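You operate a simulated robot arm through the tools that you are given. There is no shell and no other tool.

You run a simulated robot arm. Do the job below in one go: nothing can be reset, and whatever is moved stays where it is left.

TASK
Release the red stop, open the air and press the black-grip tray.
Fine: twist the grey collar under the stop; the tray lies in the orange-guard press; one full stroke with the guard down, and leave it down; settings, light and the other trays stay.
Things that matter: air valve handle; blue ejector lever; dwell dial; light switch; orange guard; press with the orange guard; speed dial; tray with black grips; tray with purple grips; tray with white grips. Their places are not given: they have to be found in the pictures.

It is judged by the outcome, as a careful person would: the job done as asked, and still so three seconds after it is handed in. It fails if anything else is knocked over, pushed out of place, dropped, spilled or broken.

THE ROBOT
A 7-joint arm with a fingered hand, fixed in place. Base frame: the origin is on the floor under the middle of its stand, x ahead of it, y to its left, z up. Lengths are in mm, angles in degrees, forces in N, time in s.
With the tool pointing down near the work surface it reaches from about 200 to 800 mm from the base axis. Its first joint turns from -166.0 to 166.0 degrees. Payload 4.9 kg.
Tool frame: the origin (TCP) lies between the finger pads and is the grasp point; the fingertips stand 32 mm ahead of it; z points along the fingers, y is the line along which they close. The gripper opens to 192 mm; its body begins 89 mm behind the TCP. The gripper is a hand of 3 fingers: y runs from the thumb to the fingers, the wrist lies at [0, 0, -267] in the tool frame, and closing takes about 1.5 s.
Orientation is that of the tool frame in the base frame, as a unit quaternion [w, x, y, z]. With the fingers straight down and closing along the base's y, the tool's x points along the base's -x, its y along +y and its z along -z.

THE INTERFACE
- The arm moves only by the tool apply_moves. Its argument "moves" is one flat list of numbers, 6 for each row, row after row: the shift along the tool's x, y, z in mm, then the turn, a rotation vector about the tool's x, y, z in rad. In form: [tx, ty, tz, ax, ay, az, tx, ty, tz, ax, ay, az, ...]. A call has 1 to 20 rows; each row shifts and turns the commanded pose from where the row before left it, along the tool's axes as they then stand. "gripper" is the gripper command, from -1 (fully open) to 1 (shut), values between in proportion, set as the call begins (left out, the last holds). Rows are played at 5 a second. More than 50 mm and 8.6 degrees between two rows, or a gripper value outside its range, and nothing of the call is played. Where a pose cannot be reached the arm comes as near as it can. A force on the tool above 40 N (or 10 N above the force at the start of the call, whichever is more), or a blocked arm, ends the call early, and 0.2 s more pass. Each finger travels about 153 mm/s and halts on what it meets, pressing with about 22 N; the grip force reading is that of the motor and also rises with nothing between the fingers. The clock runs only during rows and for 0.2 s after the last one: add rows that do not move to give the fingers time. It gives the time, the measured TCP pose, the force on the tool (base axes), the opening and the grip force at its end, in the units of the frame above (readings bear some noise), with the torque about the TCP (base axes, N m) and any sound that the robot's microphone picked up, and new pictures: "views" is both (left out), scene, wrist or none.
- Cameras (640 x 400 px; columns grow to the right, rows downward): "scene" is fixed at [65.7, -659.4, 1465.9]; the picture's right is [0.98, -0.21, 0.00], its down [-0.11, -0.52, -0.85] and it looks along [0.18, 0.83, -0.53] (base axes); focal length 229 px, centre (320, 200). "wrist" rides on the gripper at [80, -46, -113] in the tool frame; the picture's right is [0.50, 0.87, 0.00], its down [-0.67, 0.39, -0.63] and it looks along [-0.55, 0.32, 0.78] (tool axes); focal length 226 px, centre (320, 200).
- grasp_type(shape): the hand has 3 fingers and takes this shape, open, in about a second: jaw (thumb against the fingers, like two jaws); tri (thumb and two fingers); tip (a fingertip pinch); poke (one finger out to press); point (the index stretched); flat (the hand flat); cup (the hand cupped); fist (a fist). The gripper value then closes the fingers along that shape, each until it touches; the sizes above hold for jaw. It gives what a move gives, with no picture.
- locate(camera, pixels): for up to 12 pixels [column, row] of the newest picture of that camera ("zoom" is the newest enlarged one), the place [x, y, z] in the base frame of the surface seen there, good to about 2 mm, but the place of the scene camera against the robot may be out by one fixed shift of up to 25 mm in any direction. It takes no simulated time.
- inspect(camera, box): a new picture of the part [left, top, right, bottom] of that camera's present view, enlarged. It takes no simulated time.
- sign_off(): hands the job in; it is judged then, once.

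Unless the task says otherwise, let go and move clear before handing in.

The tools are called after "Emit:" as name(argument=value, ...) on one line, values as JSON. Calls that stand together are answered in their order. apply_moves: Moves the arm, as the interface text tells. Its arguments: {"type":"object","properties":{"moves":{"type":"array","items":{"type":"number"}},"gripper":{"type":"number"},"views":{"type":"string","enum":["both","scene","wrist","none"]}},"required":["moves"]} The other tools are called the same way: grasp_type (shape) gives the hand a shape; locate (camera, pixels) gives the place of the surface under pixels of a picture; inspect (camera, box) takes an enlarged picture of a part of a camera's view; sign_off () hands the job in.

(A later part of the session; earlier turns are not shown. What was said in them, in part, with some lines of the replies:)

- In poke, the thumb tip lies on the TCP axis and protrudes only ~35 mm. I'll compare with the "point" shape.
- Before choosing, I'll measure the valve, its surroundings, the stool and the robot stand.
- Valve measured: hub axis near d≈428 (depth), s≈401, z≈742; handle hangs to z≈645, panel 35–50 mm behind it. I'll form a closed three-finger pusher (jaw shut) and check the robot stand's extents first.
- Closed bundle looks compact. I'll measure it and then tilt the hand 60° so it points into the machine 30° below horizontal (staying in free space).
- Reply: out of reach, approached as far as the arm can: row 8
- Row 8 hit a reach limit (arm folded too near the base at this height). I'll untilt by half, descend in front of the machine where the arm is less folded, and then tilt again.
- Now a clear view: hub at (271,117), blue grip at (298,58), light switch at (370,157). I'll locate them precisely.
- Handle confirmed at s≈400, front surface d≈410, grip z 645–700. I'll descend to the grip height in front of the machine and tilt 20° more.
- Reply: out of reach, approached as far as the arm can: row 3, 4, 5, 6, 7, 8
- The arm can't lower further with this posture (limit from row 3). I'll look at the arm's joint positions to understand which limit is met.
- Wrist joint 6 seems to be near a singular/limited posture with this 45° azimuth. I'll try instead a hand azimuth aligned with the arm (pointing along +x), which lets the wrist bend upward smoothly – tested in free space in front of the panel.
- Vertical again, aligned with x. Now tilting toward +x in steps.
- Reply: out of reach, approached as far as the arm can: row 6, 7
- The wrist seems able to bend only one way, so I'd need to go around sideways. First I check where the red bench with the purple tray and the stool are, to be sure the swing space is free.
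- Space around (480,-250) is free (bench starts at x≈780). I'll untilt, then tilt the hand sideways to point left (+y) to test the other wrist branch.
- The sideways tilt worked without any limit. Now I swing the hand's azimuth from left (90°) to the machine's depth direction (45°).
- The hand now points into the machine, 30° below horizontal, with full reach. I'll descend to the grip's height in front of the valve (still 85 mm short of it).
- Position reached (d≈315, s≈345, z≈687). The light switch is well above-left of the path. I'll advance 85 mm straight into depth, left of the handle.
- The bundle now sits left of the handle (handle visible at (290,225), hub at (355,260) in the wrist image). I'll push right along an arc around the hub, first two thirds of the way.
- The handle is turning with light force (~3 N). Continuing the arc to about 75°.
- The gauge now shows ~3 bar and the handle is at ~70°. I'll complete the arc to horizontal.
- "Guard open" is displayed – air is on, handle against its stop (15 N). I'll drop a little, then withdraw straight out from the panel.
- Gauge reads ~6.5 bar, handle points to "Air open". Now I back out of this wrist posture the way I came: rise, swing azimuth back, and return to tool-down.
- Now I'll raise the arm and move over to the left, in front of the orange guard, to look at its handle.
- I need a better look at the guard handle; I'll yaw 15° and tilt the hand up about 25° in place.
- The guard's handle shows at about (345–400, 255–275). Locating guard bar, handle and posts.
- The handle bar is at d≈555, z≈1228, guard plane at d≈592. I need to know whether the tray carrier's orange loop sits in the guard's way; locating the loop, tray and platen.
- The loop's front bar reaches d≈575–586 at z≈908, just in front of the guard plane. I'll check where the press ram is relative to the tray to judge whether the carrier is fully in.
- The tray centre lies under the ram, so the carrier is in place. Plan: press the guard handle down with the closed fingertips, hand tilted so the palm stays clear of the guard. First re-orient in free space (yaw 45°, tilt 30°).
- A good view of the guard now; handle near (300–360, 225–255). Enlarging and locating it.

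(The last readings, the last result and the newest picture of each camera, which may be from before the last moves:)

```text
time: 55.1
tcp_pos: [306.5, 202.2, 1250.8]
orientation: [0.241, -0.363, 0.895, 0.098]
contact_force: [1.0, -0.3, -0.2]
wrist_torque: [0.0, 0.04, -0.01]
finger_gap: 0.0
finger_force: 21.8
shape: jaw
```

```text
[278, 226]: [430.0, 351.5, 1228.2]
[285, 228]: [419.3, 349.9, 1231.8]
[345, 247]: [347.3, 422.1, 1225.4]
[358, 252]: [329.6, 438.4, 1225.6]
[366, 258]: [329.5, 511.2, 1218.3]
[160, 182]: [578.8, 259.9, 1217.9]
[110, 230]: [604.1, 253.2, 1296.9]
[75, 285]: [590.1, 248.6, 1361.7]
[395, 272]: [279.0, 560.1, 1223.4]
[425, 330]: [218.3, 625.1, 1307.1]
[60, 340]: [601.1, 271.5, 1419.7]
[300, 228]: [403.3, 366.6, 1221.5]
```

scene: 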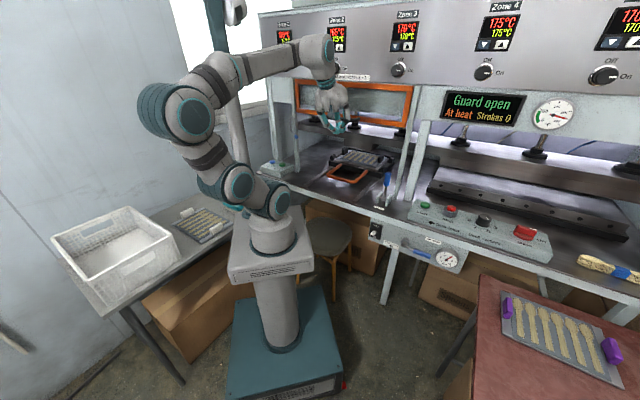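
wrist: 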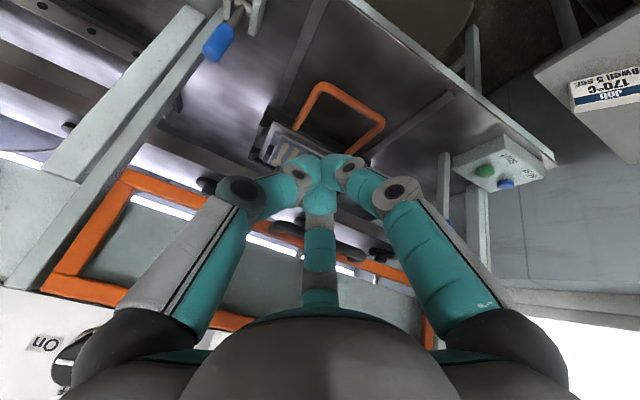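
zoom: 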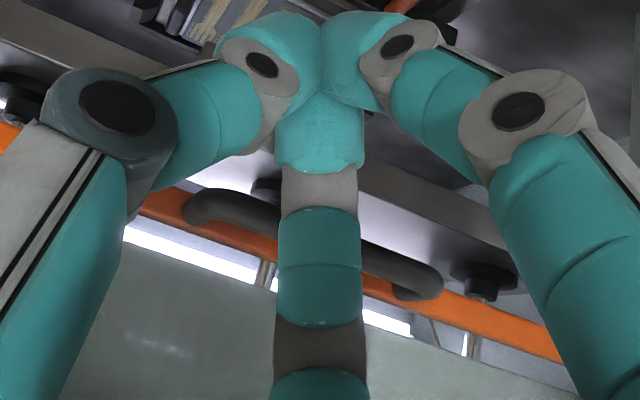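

Handle bar: s from −90 to +62, axis d≈553, top z≈1234. Moving to just above its centre (tips ~40 mm above).

Emit:
apply_moves(moves=[-36, 18.4, 8.4, 0, 0, 0, -36, 18.4, 8.4, 0, 0, 0, -36, 18.4, 8.4, 0, 0, 0, -36, 18.4, 8.4, 0, 0, 0, -36, 18.4, 8.4, 0, 0, 0, 0, 0, 0, 0, 0, 0])

Emit:
inspect(camera="scene", box=[270, 50, 430, 150])

```text
time: 56.5
tcp_pos: [370.0, 391.7, 1305.2]
orientation: [0.24, -0.362, 0.895, 0.097]
contact_force: [0.2, -0.2, 0.2]
wrist_torque: [0.01, -0.02, 0.0]
finger_gap: 0.1
finger_force: 21.9
shape: jaw
```

scene: 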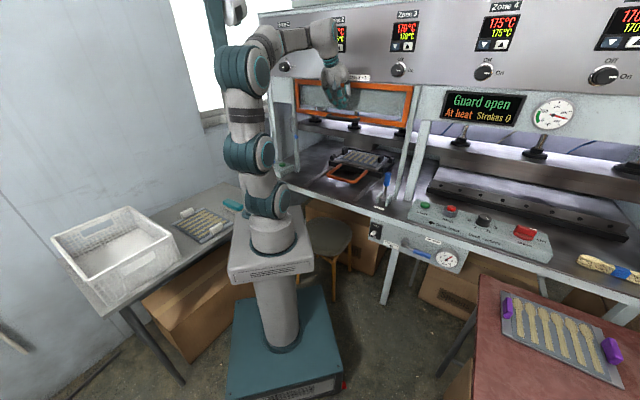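
wrist: 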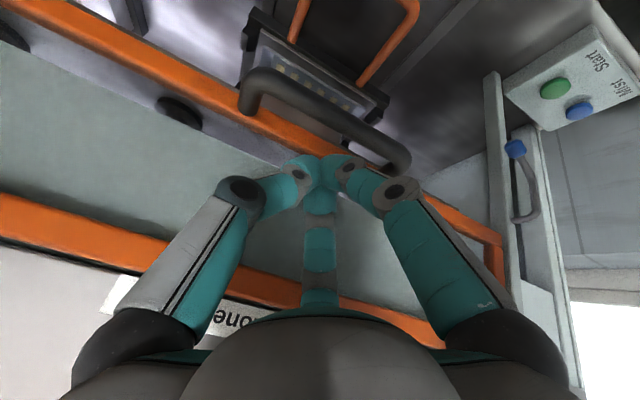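

```text
4.00 times, centred on (350, 100) of scene
```

zoom: 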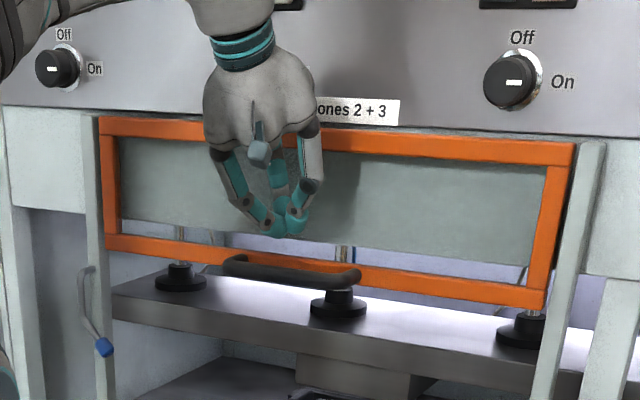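

Now the handle is fully visible in the wrist image from (250,80) to (405,160). Locating it precisely, along with the fingertip cluster.

Emit:
locate(camera="wrist", pixels=[[262, 76], [280, 85], [320, 105], [350, 122], [380, 140], [330, 118], [322, 100], [250, 100], [398, 165], [318, 165], [300, 165], [345, 162]])

Emit:
inspect(camera="wrist", box=[220, 50, 430, 220])

```text
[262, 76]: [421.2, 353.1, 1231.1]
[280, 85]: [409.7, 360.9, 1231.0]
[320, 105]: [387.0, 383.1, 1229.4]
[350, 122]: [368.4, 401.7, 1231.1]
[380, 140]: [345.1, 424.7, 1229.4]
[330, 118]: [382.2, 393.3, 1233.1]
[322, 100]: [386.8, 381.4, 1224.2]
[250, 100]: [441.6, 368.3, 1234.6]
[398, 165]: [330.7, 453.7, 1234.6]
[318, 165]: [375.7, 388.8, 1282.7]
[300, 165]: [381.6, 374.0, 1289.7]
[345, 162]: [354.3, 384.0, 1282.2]
```

```text
2.35 times, centred on (325, 135) of wrist
```

zoom: 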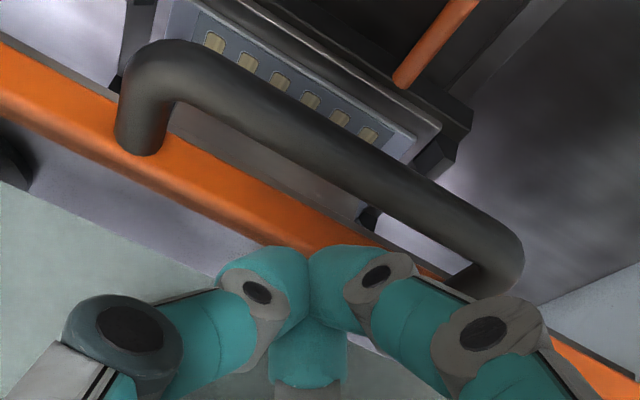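

Tip cluster is right above the bar (d≈554). I'll descend 40 mm gently to make contact.

Emit:
apply_moves(moves=[5.03, 0, 8.66, 0, 0, 0, 5.03, 0, 8.66, 0, 0, 0, 5.03, 0, 8.66, 0, 0, 0, 2.5, 0, 4.3, 0, 0, 0, 2.5, 0, 4.3, 0, 0, 0, 0, 0, 0, 0, 0, 0])

```text
time: 57.9
tcp_pos: [368.2, 391.6, 1265.8]
orientation: [0.241, -0.363, 0.895, 0.098]
contact_force: [0.3, -0.3, 5.5]
wrist_torque: [0.04, -0.06, 0.01]
finger_gap: 0.0
finger_force: 22.2
shape: jaw
```

scene: 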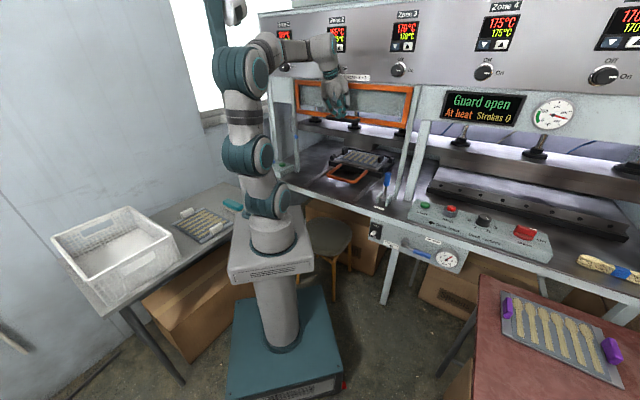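
wrist: 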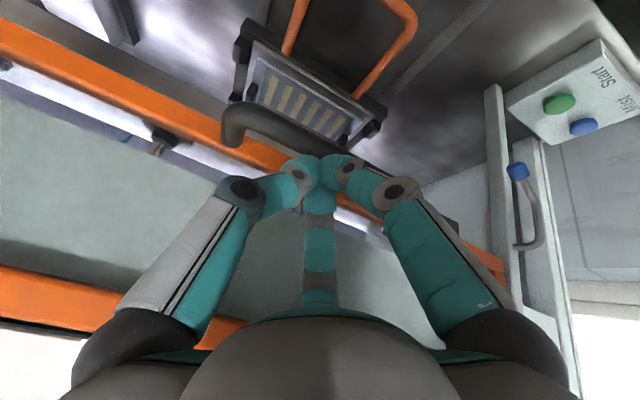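

Contact felt (5.5 N up). Pressing down another 25 mm and checking that the guard follows.

Emit:
apply_moves(moves=[2.5, 0, 4.33, 0, 0, 0, 2.5, 0, 4.33, 0, 0, 0, 2.5, 0, 4.33, 0, 0, 0, 2.5, 0, 4.33, 0, 0, 0, 2.5, 0, 4.33, 0, 0, 0, 0, 0, 0, 0, 0, 0])

Emit:
locate(camera="wrist", pixels=[[240, 115], [260, 118], [275, 128], [232, 135], [318, 170], [200, 110], [100, 65]])

```text
time: 59.3
tcp_pos: [367.4, 390.2, 1239.6]
orientation: [0.239, -0.363, 0.895, 0.097]
contact_force: [-0.6, -0.2, 0.3]
wrist_torque: [0.04, 0.0, -0.02]
finger_gap: 0.5
finger_force: 21.9
shape: jaw
```

scene: 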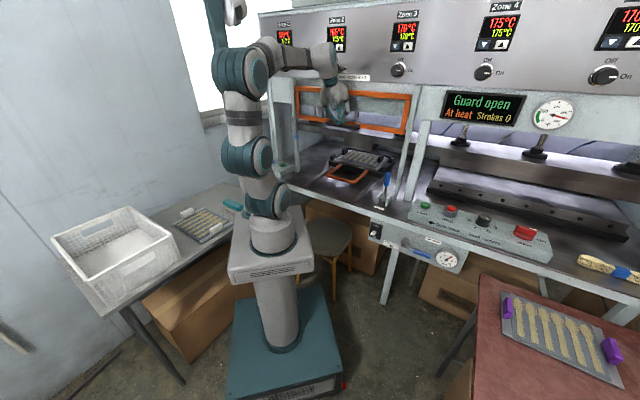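
wrist: 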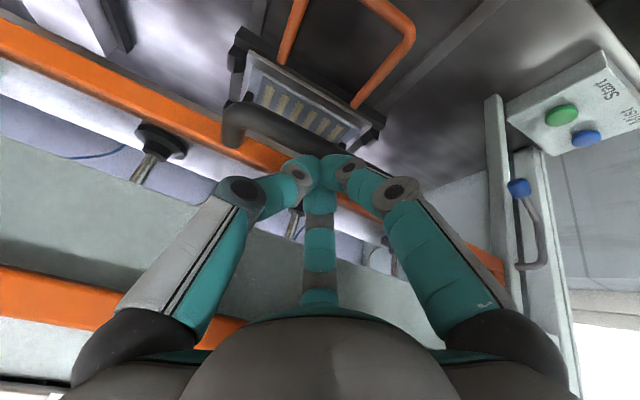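

```text
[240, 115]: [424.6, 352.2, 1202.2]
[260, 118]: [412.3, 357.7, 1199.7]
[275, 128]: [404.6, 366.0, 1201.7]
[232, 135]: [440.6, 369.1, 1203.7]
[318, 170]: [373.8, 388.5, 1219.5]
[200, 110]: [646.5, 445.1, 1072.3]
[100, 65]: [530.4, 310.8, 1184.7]
```

The guard follows easily (handle now z≈1203). Continuing down 100 mm.

Emit:
apply_moves(moves=[7.5, 0, 13, 0, 0, 0, 7.5, 0, 13, 0, 0, 0, 7.5, 0, 13, 0, 0, 0, 7.5, 0, 13, 0, 0, 0, 7.5, 0, 13, 0, 0, 0, 7.5, 0, 13, 0, 0, 0, 7.5, 0, 13, 0, 0, 0, 0, 0, 0, 0, 0, 0])

Emit:
locate(camera="wrist", pixels=[[240, 115], [260, 118], [275, 128], [232, 135], [318, 170]])

```text
time: 61.1
tcp_pos: [369.4, 393.1, 1135.0]
orientation: [0.24, -0.363, 0.895, 0.098]
contact_force: [-1.6, 0.0, 0.8]
wrist_torque: [0.01, 0.02, 0.0]
finger_gap: 0.0
finger_force: 22.2
shape: jaw
```

scene: 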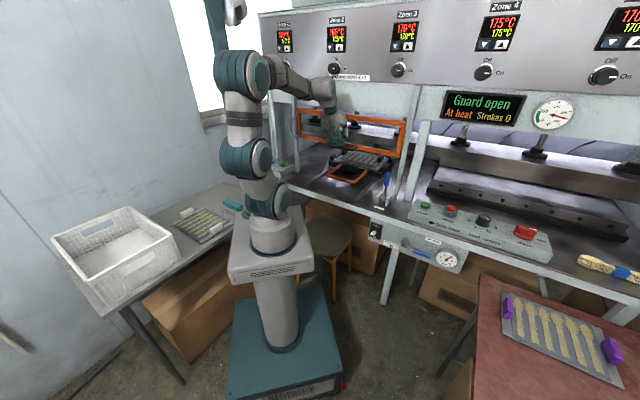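
wrist: 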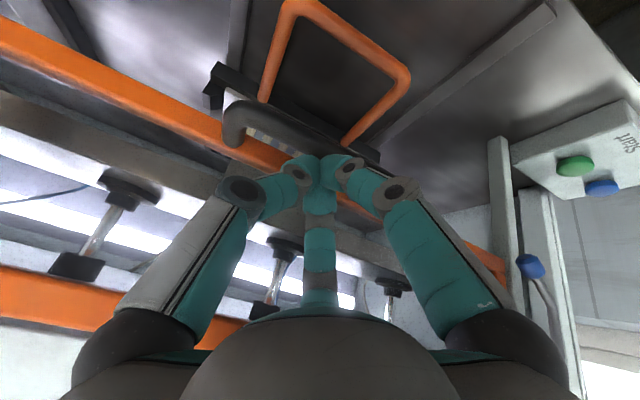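

```text
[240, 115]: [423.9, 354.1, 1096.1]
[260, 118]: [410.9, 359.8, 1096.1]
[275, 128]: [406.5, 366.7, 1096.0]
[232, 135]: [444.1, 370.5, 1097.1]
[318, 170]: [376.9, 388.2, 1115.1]
```

Handle is now at z≈1097. Another 105 mm down.

Emit:
apply_moves(moves=[7.5, 0, 13, 0, 0, 0, 7.5, 0, 13, 0, 0, 0, 7.5, 0, 13, 0, 0, 0, 7.5, 0, 13, 0, 0, 0, 7.5, 0, 13, 0, 0, 0, 7.5, 0, 13, 0, 0, 0, 7.5, 0, 13, 0, 0, 0, 0, 0, 0, 0, 0, 0])

Emit:
locate(camera="wrist", pixels=[[240, 115], [260, 118], [275, 128], [232, 135], [318, 170]])

Emit:
inspect(camera="scene", box=[270, 80, 450, 210])

```text
time: 62.9
tcp_pos: [368.9, 391.3, 1029.2]
orientation: [0.24, -0.364, 0.895, 0.097]
contact_force: [0.1, 0.3, 2.1]
wrist_torque: [0.01, 0.01, 0.01]
finger_gap: 0.0
finger_force: 22.1
shape: jaw
```

scene: 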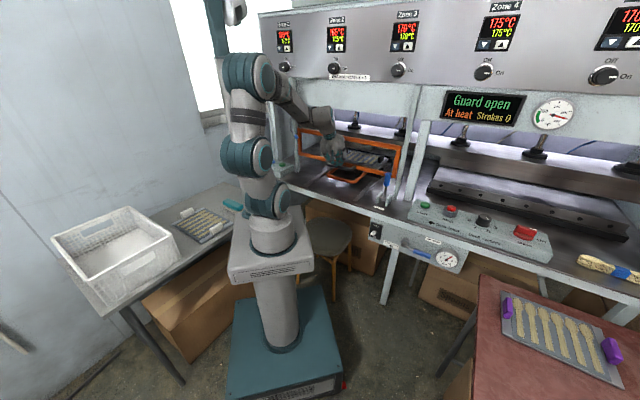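
wrist: 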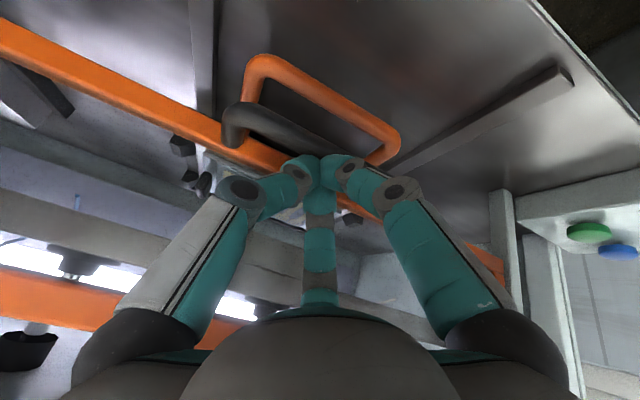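

```text
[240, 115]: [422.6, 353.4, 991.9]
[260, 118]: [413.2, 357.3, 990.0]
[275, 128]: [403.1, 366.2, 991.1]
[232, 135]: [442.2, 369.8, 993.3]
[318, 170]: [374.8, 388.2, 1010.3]
```

```text
3.08 times, centred on (360, 145) of scene
```

zoom: 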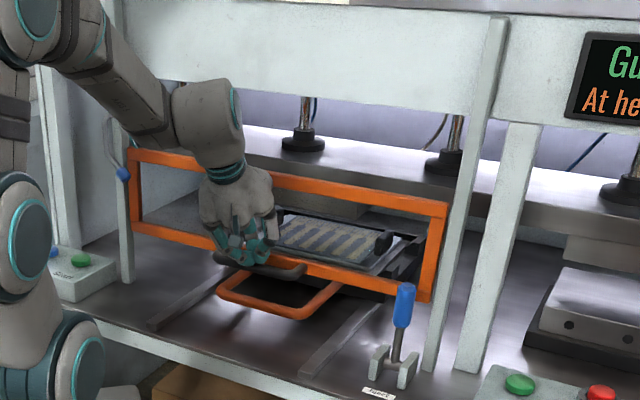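

Handle at z≈992, guard bottom ≈974; loop top is about 915. Display still "Guard open". Continuing slowly, 8 mm steps, watching the force.

Emit:
apply_moves(moves=[4, 0, 6.93, 0, 0, 0, 4, 0, 6.93, 0, 0, 0, 4, 0, 6.93, 0, 0, 0, 4, 0, 6.93, 0, 0, 0, 0, 0, 0, 0, 0, 0])

Emit:
inspect(camera="scene", box=[270, 80, 450, 210])

Emit:
locate(camera="wrist", pixels=[[240, 115], [260, 118], [275, 128], [232, 135], [318, 170]])

```text
time: 64.1
tcp_pos: [368.8, 391.9, 998.2]
orientation: [0.241, -0.362, 0.895, 0.098]
contact_force: [-5.1, -6.7, 14.4]
wrist_torque: [-0.06, 0.06, -0.05]
finger_gap: 0.0
finger_force: 22.2
shape: jaw
```

scene: 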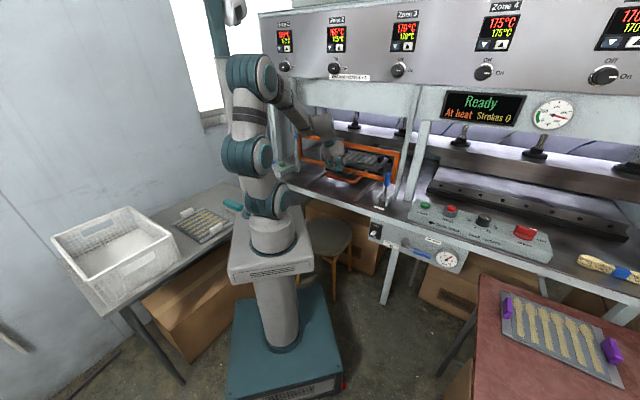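
wrist: 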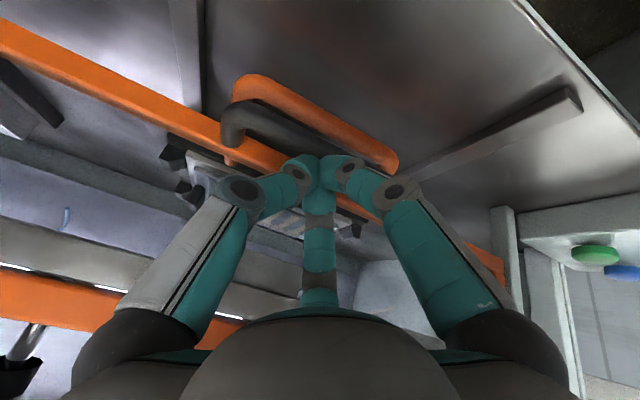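

```text
3.08 times, centred on (360, 145) of scene
```

zoom: 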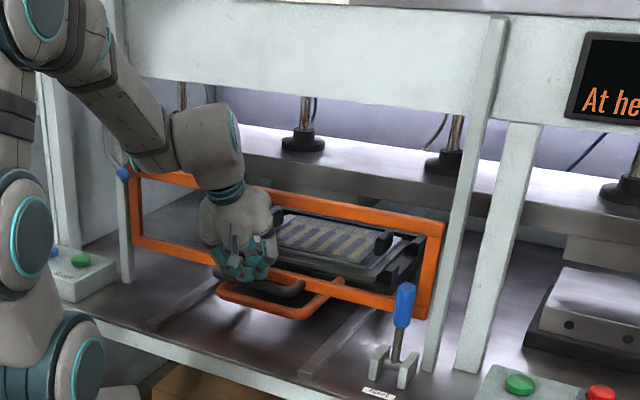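

```text
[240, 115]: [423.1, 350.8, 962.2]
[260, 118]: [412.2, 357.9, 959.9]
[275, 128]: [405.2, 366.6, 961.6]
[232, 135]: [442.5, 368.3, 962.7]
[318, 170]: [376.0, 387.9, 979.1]
```

The display now reads "Ready" and the guard is on its stop (14 N). I lift off slightly and check that the guard stays down.

Emit:
apply_moves(moves=[-5, 0, -8.66, 0, 0, 0, -7.5, 0, -13, 0, 0, 0, -7.5, 0, -13, 0, 0, 0, 0, 0, 0, 0, 0, 0, 0, 0, 0, 0, 0, 0])

Emit:
locate(camera="wrist", pixels=[[245, 95], [270, 108], [300, 125]])

```text
time: 65.3
tcp_pos: [367.5, 391.4, 1038.6]
orientation: [0.24, -0.363, 0.895, 0.098]
contact_force: [-0.2, 0.6, 0.3]
wrist_torque: [-0.01, 0.01, -0.02]
finger_gap: 0.0
finger_force: 22.4
shape: jaw
```

scene: 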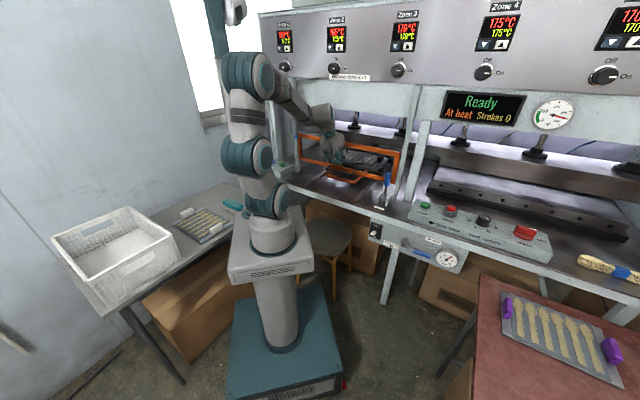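
wrist: 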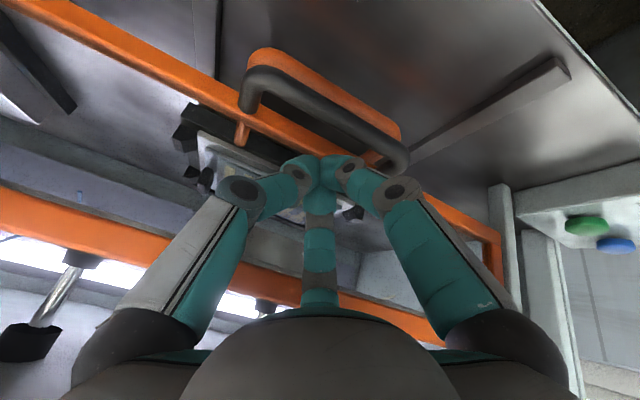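

```text
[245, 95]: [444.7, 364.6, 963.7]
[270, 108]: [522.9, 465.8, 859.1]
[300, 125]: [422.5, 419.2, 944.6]
```

The guard stays down and "Ready" remains. Before pressing, I want to see the left box (Start / Mist) and find the speed dial, to be sure which Start belongs here. Retreating out and a bit left for a view.

Emit:
apply_moves(moves=[18.5, 0, -28, 0, 0, 0, 18.5, 0, -28, 0, 0, 0, 18.5, 0, -28, 0, 0, 0, 18.5, 0, -28, 0, 0, 0, 0, 35, 0, 0, 0, 0, 0, 35, 0, 0, 0, 0, 0, 35, 0, 0, 0, 0, 0, 35, 0, 0, 0, 0, 0, 0, 0, 0, 0, 0])

Emit:
inspect(camera="wrist", box=[400, 60, 640, 280])

```text
time: 67.3
tcp_pos: [184.6, 407.0, 1099.9]
orientation: [0.239, -0.363, 0.895, 0.097]
contact_force: [-0.1, -0.3, 0.1]
wrist_torque: [0.02, 0.01, -0.04]
finger_gap: 0.0
finger_force: 21.8
shape: jaw
```

scene: 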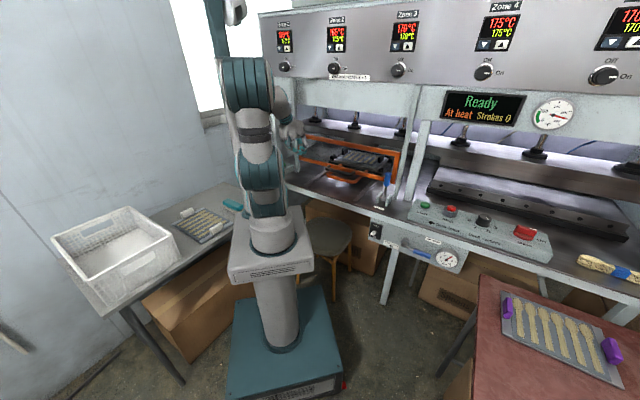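
wrist: 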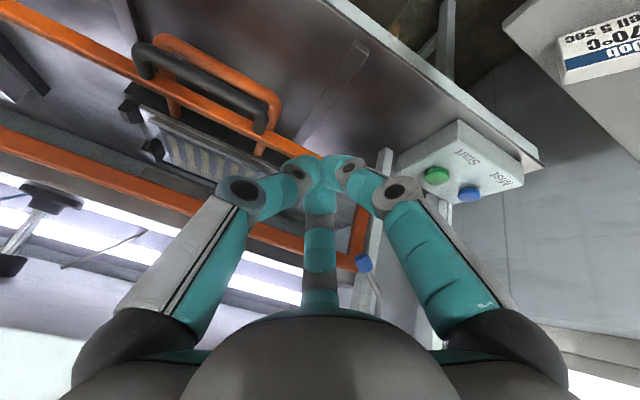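

```text
1.82 times, centred on (520, 170) of wrist
```

zoom: 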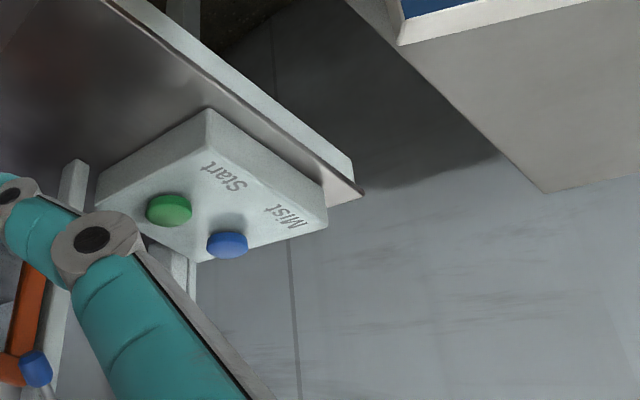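

Two Start buttons exist: left box (Start/Mist) and right box (Start/Stop/Dwell/Main). I'll search the pictures for any further label or the speed dial that clarifies this.

Emit:
inspect(camera="scene", box=[400, 0, 640, 90])

Emit:
inspect(camera="scene", box=[260, 0, 420, 100])

Emit:
inspect(camera="scene", box=[400, 90, 640, 240])

Emit:
inspect(camera="wrist", box=[0, 0, 340, 210])

Emit:
inspect(camera="scene", box=[400, 180, 560, 290])

```text
2.67 times, centred on (520, 45) of scene
```

zoom: 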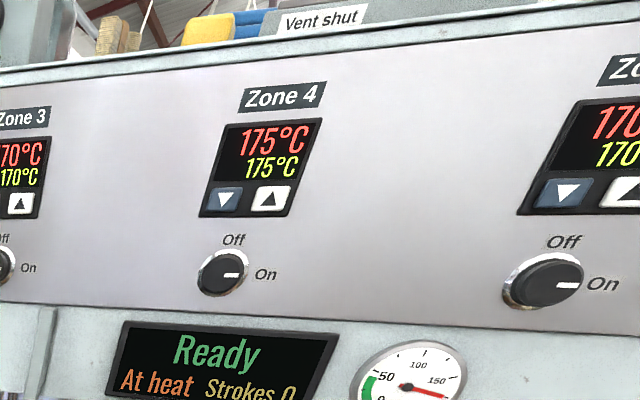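

```text
4.00 times, centred on (340, 50) of scene
```

zoom: 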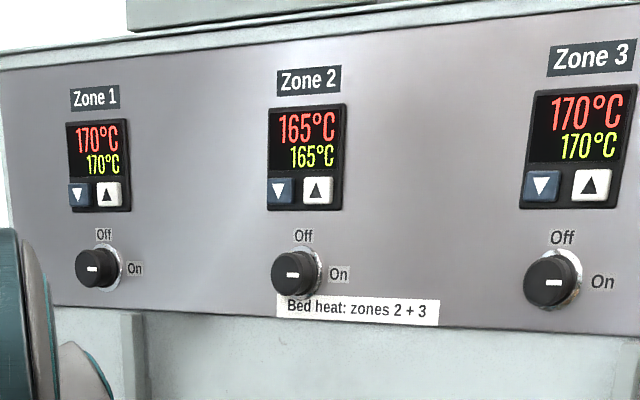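

```text
2.67 times, centred on (520, 165) of scene
```

zoom: 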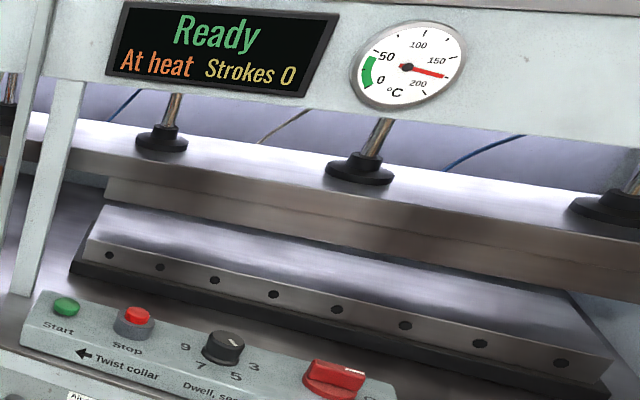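

```text
1.88 times, centred on (170, 105) of wrist
```

zoom: 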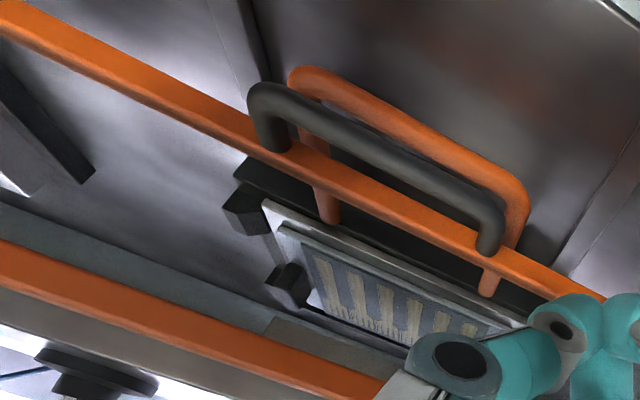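

```text
3.64 times, centred on (480, 235) of scene
```

zoom: 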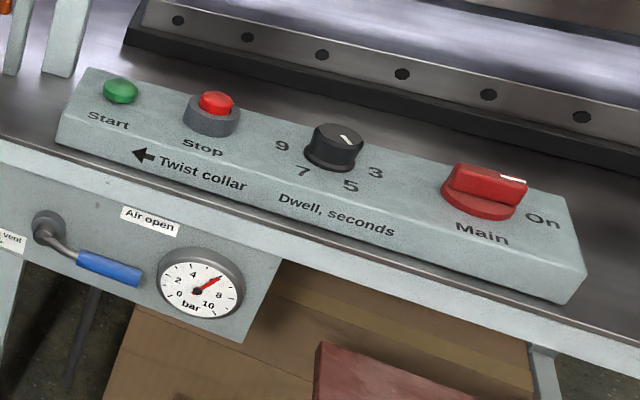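

It is one machine with one display ("Ready", Strokes 0), and the air gauge reads ~6.5 bar. The right Start shares the box with this press's Stop and dwell, so I'll use that one. First return to tool-down and swing back right.

Emit:
apply_moves(moves=[0, 0, 0, 0, 0.131, 0, 0, 0, 0, 0, 0.131, 0, 0, 0, 0, 0, 0.131, 0, 0, 0, 0, 0, 0.131, 0, 0, 0, 0, 0, 0, 0.131, 0, 0, 0, 0, 0, 0.131, 0, 0, 0, 0, 0, 0.131, 0, 0, 0, 0, 0, 0.131, 0, 0, 0, 0, 0, 0.131, 0, 0, 0, 0, 0, 0.131, 0, 0, 0, 0, 0, 0], views="none")

Emit:
apply_moves(moves=[-19.2, -34.5, -8.3, 0, 0, 0, -19.2, -34.5, -8.3, 0, 0, 0, -19.2, -34.5, -8.3, 0, 0, 0, -19.2, -34.5, -8.3, 0, 0, 0, -19.2, -34.5, -8.3, 0, 0, 0, -19.2, -34.5, -8.3, 0, 0, 0, -32.5, -22.5, 3.75, 0, 0, 0, -32.5, -22.5, 3.75, 0, 0, 0, -32.5, -22.5, 3.75, 0, 0, 0, -32.5, -22.5, 3.75, 0, 0, 0, -32.5, -22.5, 3.75, 0, 0, 0, -32.5, -22.5, 3.75, 0, 0, 0, -32.5, -22.5, 3.75, 0, 0, 0, -32.5, -22.5, 3.75, 0, 0, 0, 0, 0, 0, 0, 0, 0])

```text
time: 69.7
tcp_pos: [184.6, 407.2, 1098.4]
orientation: [0.0, 0.009, 1.0, -0.001]
contact_force: [-0.5, 0.4, -0.9]
wrist_torque: [-0.01, 0.01, -0.02]
finger_gap: 0.0
finger_force: 22.6
shape: jaw
```

```text
time: 72.9
tcp_pos: [551.2, 16.2, 1117.4]
orientation: [-0.001, 0.008, 1.0, 0.0]
contact_force: [-0.5, -0.6, -0.1]
wrist_torque: [-0.02, -0.02, 0.04]
finger_gap: 0.2
finger_force: 21.7
shape: jaw
```

scene: 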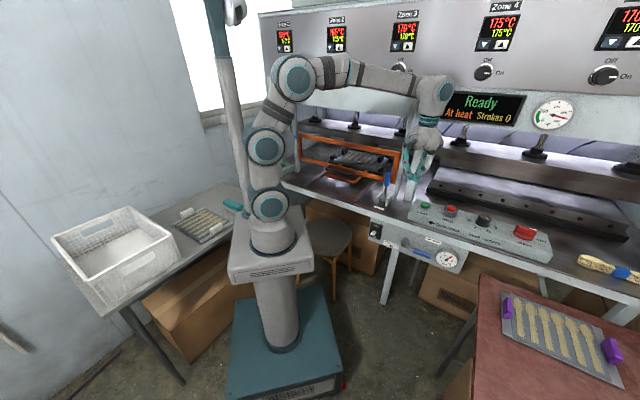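
wrist: 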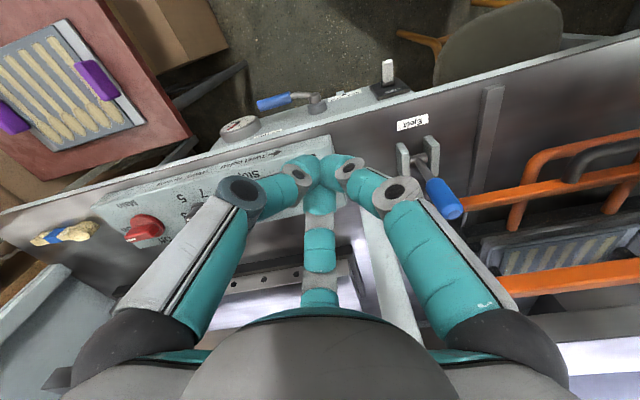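

Guard still down, "Ready" still shown. Taking the poke shape and then measuring the Start button again.

Emit:
grasp_type(shape="poke")

Emit:
apply_moves(moves=[-10, -5, 20, 0, 0, 0, -10, -5, 20, 0, 0, 0, -10, -5, 20, 0, 0, 0, 0, 0, 0, 0, 0, 0])

```text
time: 73.8
tcp_pos: [550.4, 16.2, 1116.5]
orientation: [0.0, 0.008, 1.0, 0.0]
contact_force: [-0.4, 0.7, 0.0]
wrist_torque: [-0.01, -0.01, 0.02]
finger_gap: 0.0
finger_force: 0.2
shape: poke
```

```text
time: 74.8
tcp_pos: [583.3, -1.1, 1056.9]
orientation: [0.002, 0.007, 1.0, 0.0]
contact_force: [0.2, 0.1, -0.2]
wrist_torque: [-0.01, 0.0, 0.02]
finger_gap: 0.1
finger_force: 0.0
shape: poke
```

scene: 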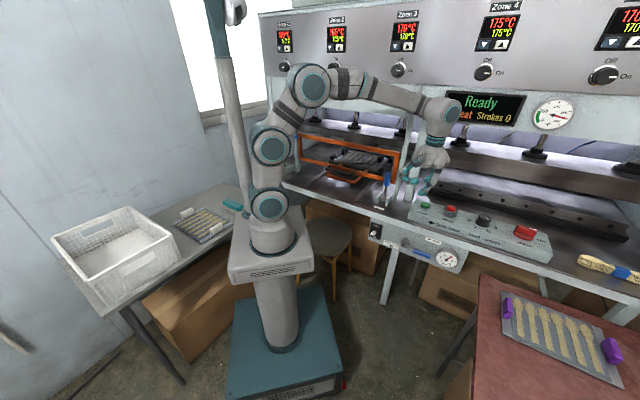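
wrist: 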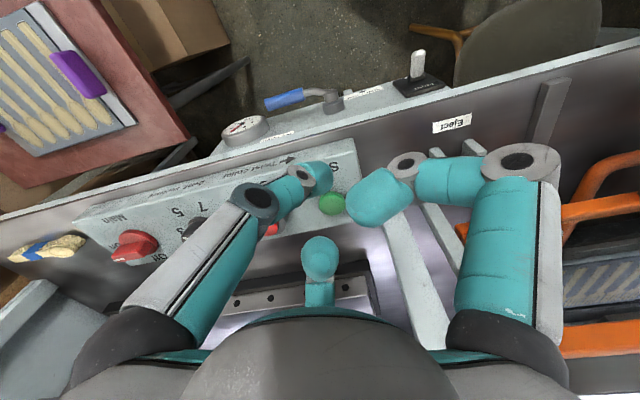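

Start button visible at (332,203), thumb tip at (318,175). Measuring both.

Emit:
inspect(camera="wrist", box=[280, 150, 380, 230])

Emit:
locate(camera="wrist", pixels=[[332, 203], [325, 203], [338, 207], [332, 212], [328, 197], [318, 170], [324, 180], [318, 190], [375, 205]])

```text
5.00 times, centred on (330, 190) of wrist
```

zoom: 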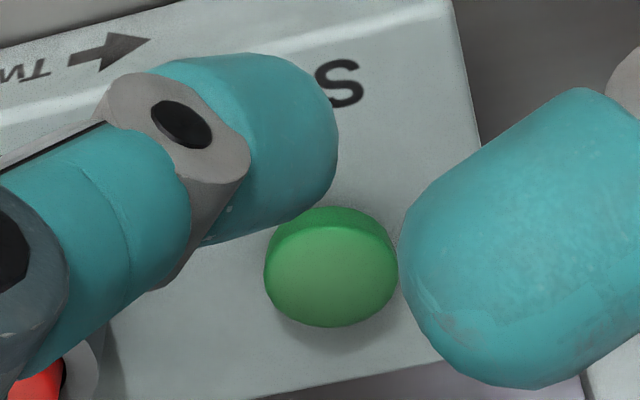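

```text
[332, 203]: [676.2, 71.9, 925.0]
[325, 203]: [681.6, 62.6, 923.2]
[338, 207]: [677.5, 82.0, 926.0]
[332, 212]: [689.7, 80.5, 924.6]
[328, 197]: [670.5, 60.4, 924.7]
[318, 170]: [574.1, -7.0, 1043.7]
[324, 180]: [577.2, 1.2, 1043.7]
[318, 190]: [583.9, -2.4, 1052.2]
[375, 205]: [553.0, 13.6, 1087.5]
```

Start's top centre ≈ (679,72.5,925); thumb tip lies ~33 mm ahead of the TCP, ~5 mm toward +y. Moving to 30 mm above the button.

Emit:
apply_moves(moves=[-24.2, 17.15, 0, 0, 0, 0, -24.2, 17.15, 10, 0, 0, 0, -24.2, 17.15, 25, 0, 0, 0, -24.2, 17.15, 30, 0, 0, 0, 0, 0, 0, 0, 0, 0])

Emit:
inspect(camera="scene", box=[390, 130, 510, 240])

Emit:
inspect(camera="wrist", box=[240, 90, 420, 240])

```text
time: 76.0
tcp_pos: [681.3, 67.3, 992.9]
orientation: [0.0, 0.008, 1.0, 0.0]
contact_force: [0.4, 0.1, 0.1]
wrist_torque: [0.01, -0.03, 0.02]
finger_gap: 0.2
finger_force: 0.1
shape: poke
```

scene: 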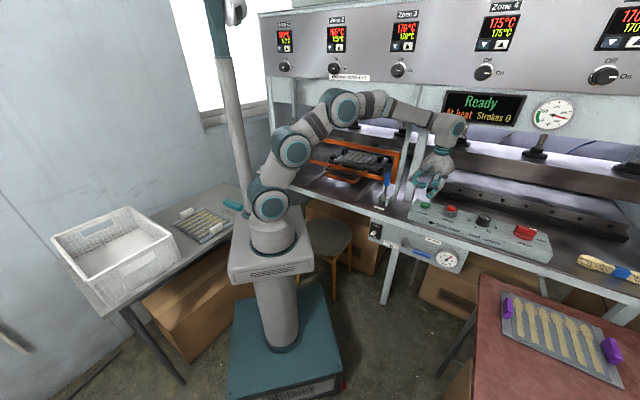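
wrist: 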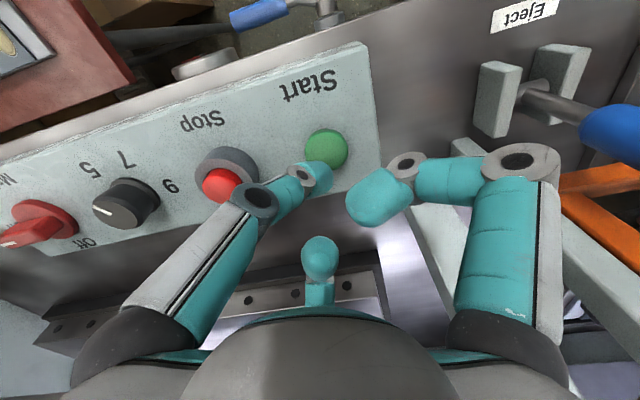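

```text
3.64 times, centred on (450, 185) of scene
```

zoom: 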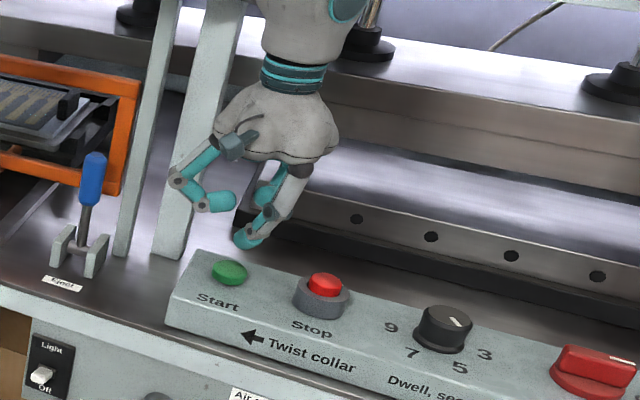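

```text
2.67 times, centred on (330, 165) of wrist
```

zoom: 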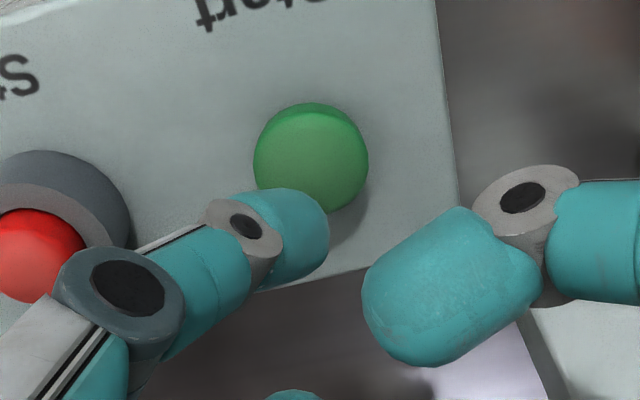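

The thumb tip is within ~5 mm of the button centre. I descend: 30 mm quickly, then 3 mm steps until the button goes in.

Emit:
apply_moves(moves=[0, 0, 10, 0, 0, 0, 0, 0, 10, 0, 0, 0, 0, 0, 8, 0, 0, 0, 0, 0, 3, 0, 0, 0, 0, 0, 3, 0, 0, 0, 0, 0, 0, 0, 0, 0])

```text
time: 77.4
tcp_pos: [681.5, 66.4, 959.5]
orientation: [0.001, 0.008, 1.0, 0.0]
contact_force: [0.6, -0.8, -0.6]
wrist_torque: [0.03, -0.03, 0.01]
finger_gap: 0.1
finger_force: 0.1
shape: poke
```

scene: 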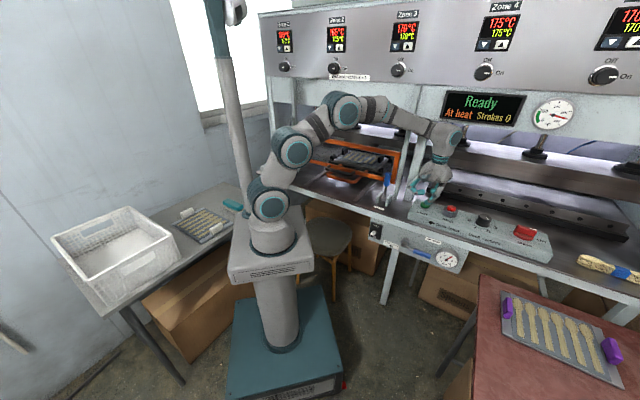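
wrist: 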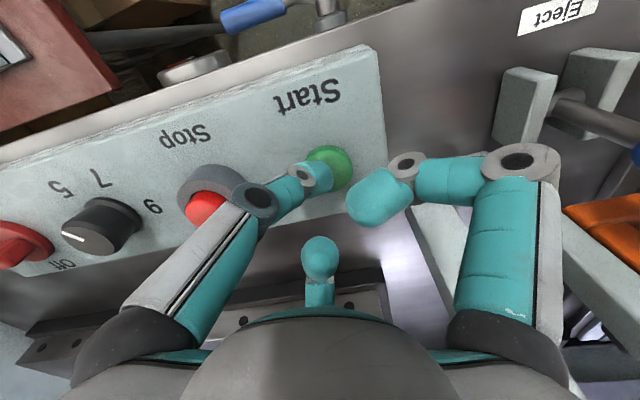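

The thumb's knuckle (258,198) looks near the Stop cap (205,208); I check heights before pressing.

Emit:
locate(camera="wrist", pixels=[[255, 200], [205, 208], [222, 208], [300, 175], [325, 175], [282, 190], [340, 160], [240, 230]])

Emit:
inspect(camera="scene", box=[400, 150, 500, 240])

```text
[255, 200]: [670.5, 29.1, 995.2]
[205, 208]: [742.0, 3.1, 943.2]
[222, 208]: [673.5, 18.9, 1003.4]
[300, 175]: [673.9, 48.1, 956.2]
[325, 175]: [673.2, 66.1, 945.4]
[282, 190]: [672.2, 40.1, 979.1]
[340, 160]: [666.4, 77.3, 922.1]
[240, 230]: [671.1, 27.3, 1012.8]
```

```text
4.44 times, centred on (450, 195) of scene
```

zoom: 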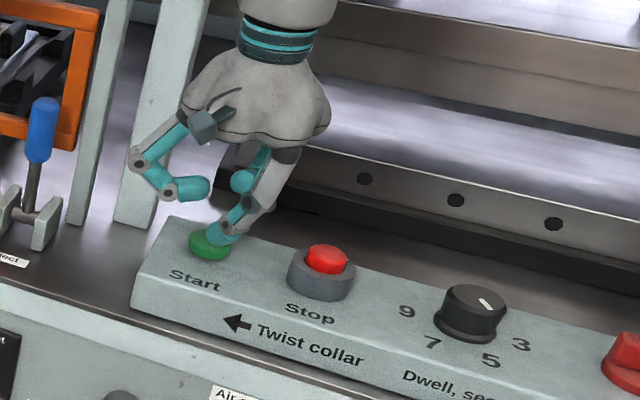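

Plenty of distance to the Stop. Pressing Start now: ~10 mm down with a short hold, then lifting off.

Emit:
apply_moves(moves=[0, 0, 3, 0, 0, 0, 0, 0, 3, 0, 0, 0, 0, 0, 3, 0, 0, 0, 0, 0, 0, 0, 0, 0, 0, 0, -12, 0, 0, 0, 0, 0, -12, 0, 0, 0], views="both")

```text
time: 78.8
tcp_pos: [682.4, 67.1, 973.7]
orientation: [0.0, 0.009, 1.0, 0.0]
contact_force: [-0.2, -0.8, -0.2]
wrist_torque: [-0.01, -0.01, 0.02]
finger_gap: 0.0
finger_force: 0.1
shape: poke
heard: click
```

scene: 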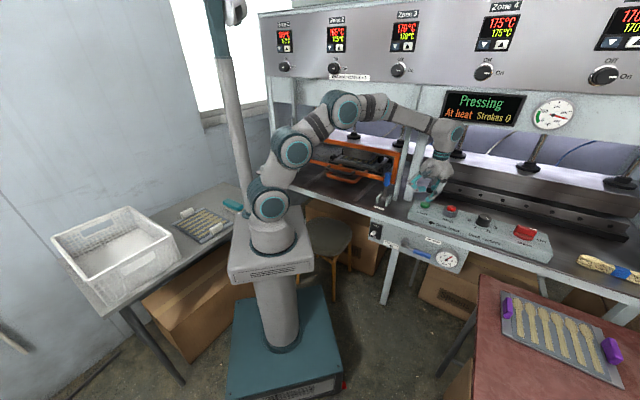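
wrist: 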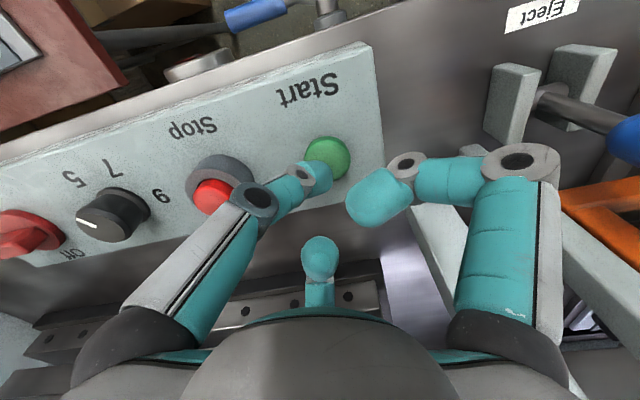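

A click, and the display reads "Pressing" – the stroke runs. I lift a bit more and wait.

Emit:
apply_moves(moves=[0, 0, -15, 0, 0, 0, 0, 0, -15, 0, 0, 0, 0, 0, 0, 0, 0, 0, 0, 0, 0, 0, 0, 0, 0, 0, 0, 0, 0, 0, 0, 0, 0, 0, 0, 0, 0, 0, 0, 0, 0, 0, 0, 0, 0, 0, 0, 0, 0, 0, 0, 0, 0, 0, 0, 0, 0, 0, 0, 0, 0, 0, 0, 0, 0, 0, 0, 0, 0, 0, 0, 0], views="scene")

Emit:
inspect(camera="scene", box=[280, 80, 540, 240])

```text
time: 81.4
tcp_pos: [682.2, 67.8, 1004.6]
orientation: [0.0, 0.008, 1.0, 0.0]
contact_force: [0.1, -0.7, -0.8]
wrist_torque: [0.02, -0.01, 0.0]
finger_gap: 0.1
finger_force: 0.0
shape: poke
```

scene: 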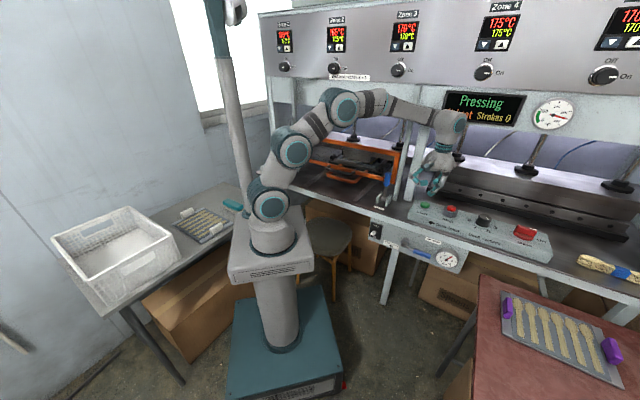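

```text
2.46 times, centred on (410, 160) of scene
```

zoom: 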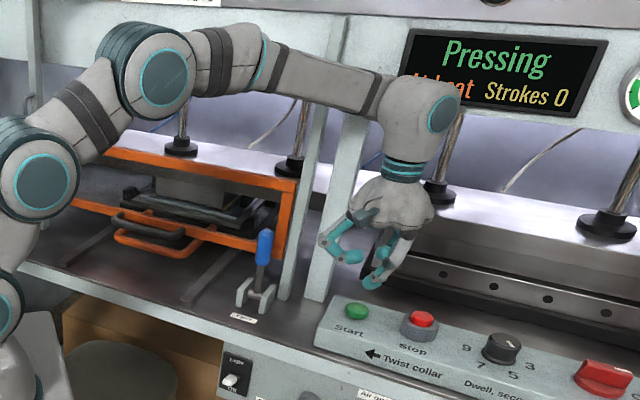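

Ram is down on the tray, guard is down, still "Pressing". I keep waiting, holding still.

Emit:
apply_moves(moves=[0, 0, 0, 0, 0, 0, 0, 0, 0, 0, 0, 0, 0, 0, 0, 0, 0, 0, 0, 0, 0, 0, 0, 0, 0, 0, 0, 0, 0, 0, 0, 0, 0, 0, 0, 0, 0, 0, 0, 0, 0, 0, 0, 0, 0, 0, 0, 0, 0, 0, 0, 0, 0, 0, 0, 0, 0, 0, 0, 0, 0, 0, 0, 0, 0, 0], views="scene")

```text
time: 83.8
tcp_pos: [682.2, 66.0, 1004.8]
orientation: [0.0, 0.008, 1.0, 0.001]
contact_force: [0.1, -0.6, 0.4]
wrist_torque: [-0.01, -0.02, 0.01]
finger_gap: 0.1
finger_force: 0.1
shape: poke
```

scene: 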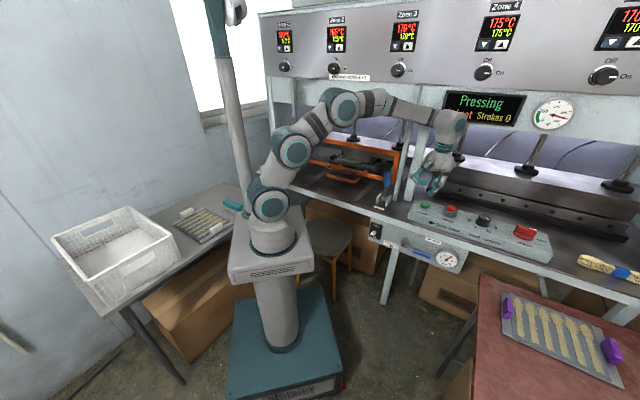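

Still "Pressing" (dwell). Waiting further.

Emit:
apply_moves(moves=[0, 0, 0, 0, 0, 0, 0, 0, 0, 0, 0, 0, 0, 0, 0, 0, 0, 0, 0, 0, 0, 0, 0, 0, 0, 0, 0, 0, 0, 0, 0, 0, 0, 0, 0, 0, 0, 0, 0, 0, 0, 0, 0, 0, 0, 0, 0, 0, 0, 0, 0, 0, 0, 0, 0, 0, 0, 0, 0, 0, 0, 0, 0, 0, 0, 0, 0, 0, 0, 0, 0, 0, 0, 0, 0, 0, 0, 0], views="scene")

```text
time: 86.6
tcp_pos: [682.3, 66.0, 1002.4]
orientation: [-0.001, 0.008, 1.0, 0.0]
contact_force: [-0.1, -0.5, 0.3]
wrist_torque: [-0.01, 0.02, -0.01]
finger_gap: 0.0
finger_force: 0.1
shape: poke
```

scene: 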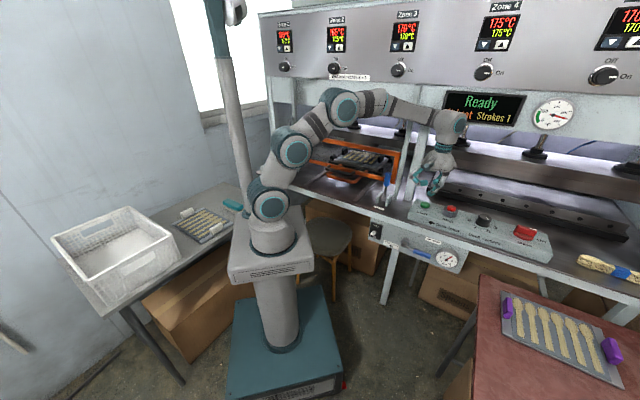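

The display shows "Ready – Strokes 1": one full stroke done. Now I retreat clear and verify everything.

Emit:
apply_moves(moves=[0, 0, -30, 0, 0, 0, 20, -10, -30, 0, 0, 0, 32, -15, -20, 0, 0, 0, 32, -15, -20, 0, 0, 0, 32, -15, -20, 0, 0, 0, 32, -15, -20, 0, 0, 0, 32, -15, -10, 0, 0, 0, 32, -15, 0, 0, 0, 0, 0, 0, 0, 0, 0, 0])

Emit:
inspect(camera="scene", box=[340, 180, 560, 290])

Emit:
inspect(camera="scene", box=[270, 80, 450, 210])

Emit:
inspect(camera="scene", box=[430, 80, 600, 170])

```text
time: 88.6
tcp_pos: [467.8, -27.3, 1152.7]
orientation: [0.0, 0.007, 1.0, 0.0]
contact_force: [0.4, 0.3, -0.2]
wrist_torque: [0.0, -0.01, -0.02]
finger_gap: 0.0
finger_force: 0.0
shape: poke
```

scene: 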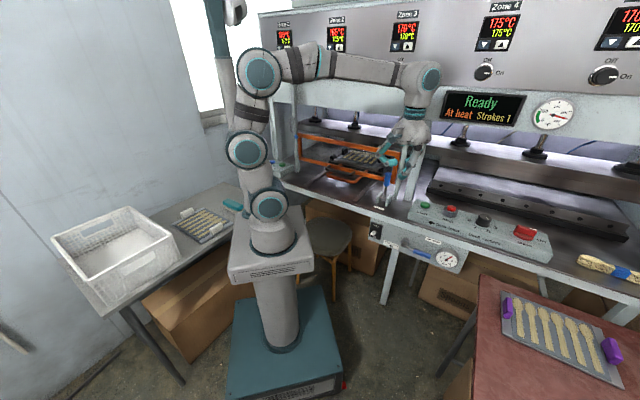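
wrist: 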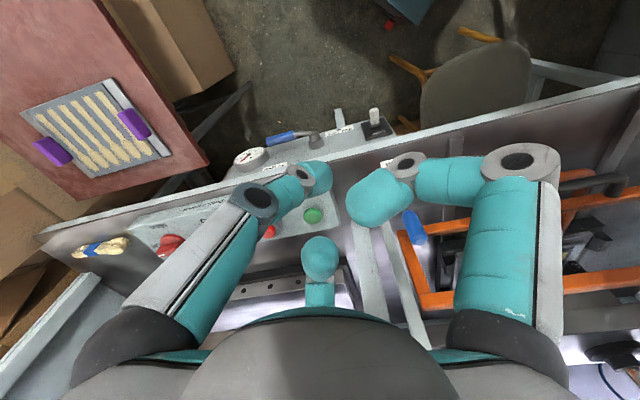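

```text
2.91 times, centred on (450, 235) of scene
```

zoom: 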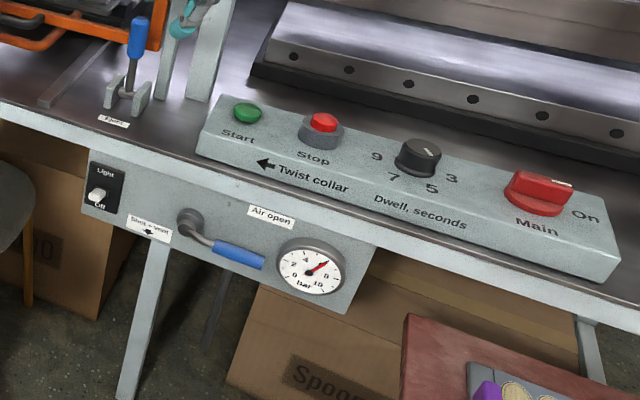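

```text
3.08 times, centred on (360, 145) of scene
```

zoom: 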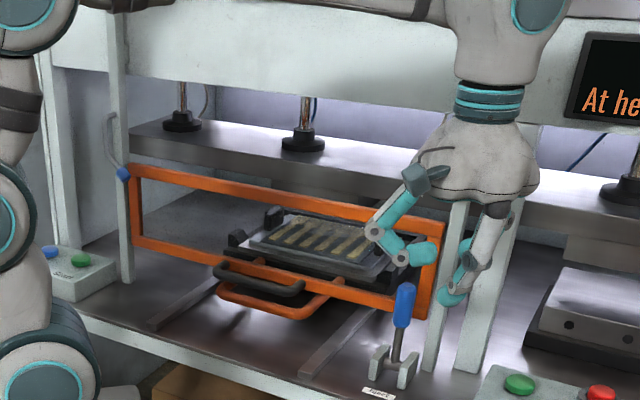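

```text
3.76 times, centred on (515, 125) of scene
```

zoom: 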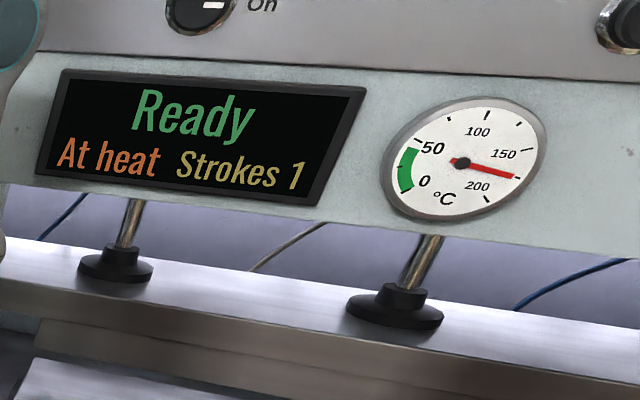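

The pictures confirm everything: "Ready / Strokes 1", stop popped out, air handle at "Air open" with the gauge at about 6.5 bar, and the guard down. The dwell dial, light switch, ejector lever and other trays are unchanged, and the arm is clear, so I'm handing in.

Emit:
sign_off()

```text
The job is handed in.
```

The tray with black grips has had one full stroke in the orange-guard press, and I've handed the job in. At the end the display read "Ready" with "Strokes 1".

- **Stop:** I twisted the grey collar in the direction of the arrow, and the red stop popped out.
- **Air:** The valve handle is at "Air open" and the gauge reads about 6.5 bar.
- **Guard:** It was lowered before the stroke and is still down.
- **Start button:** There are two, one on each control box. I used the one on the right-hand box, next to the stop, and pressed it once.
- **Left alone:** In the last pictures the dwell dial, light switch, ejector lever and other trays look unchanged. I never saw the speed dial in any picture, so I could not check it directly.

A card on the robot's stand gives the job as 170 °C and 5 seconds' dwell. The dwell dial appears to be set to 3, and I left it there because you said settings stay.
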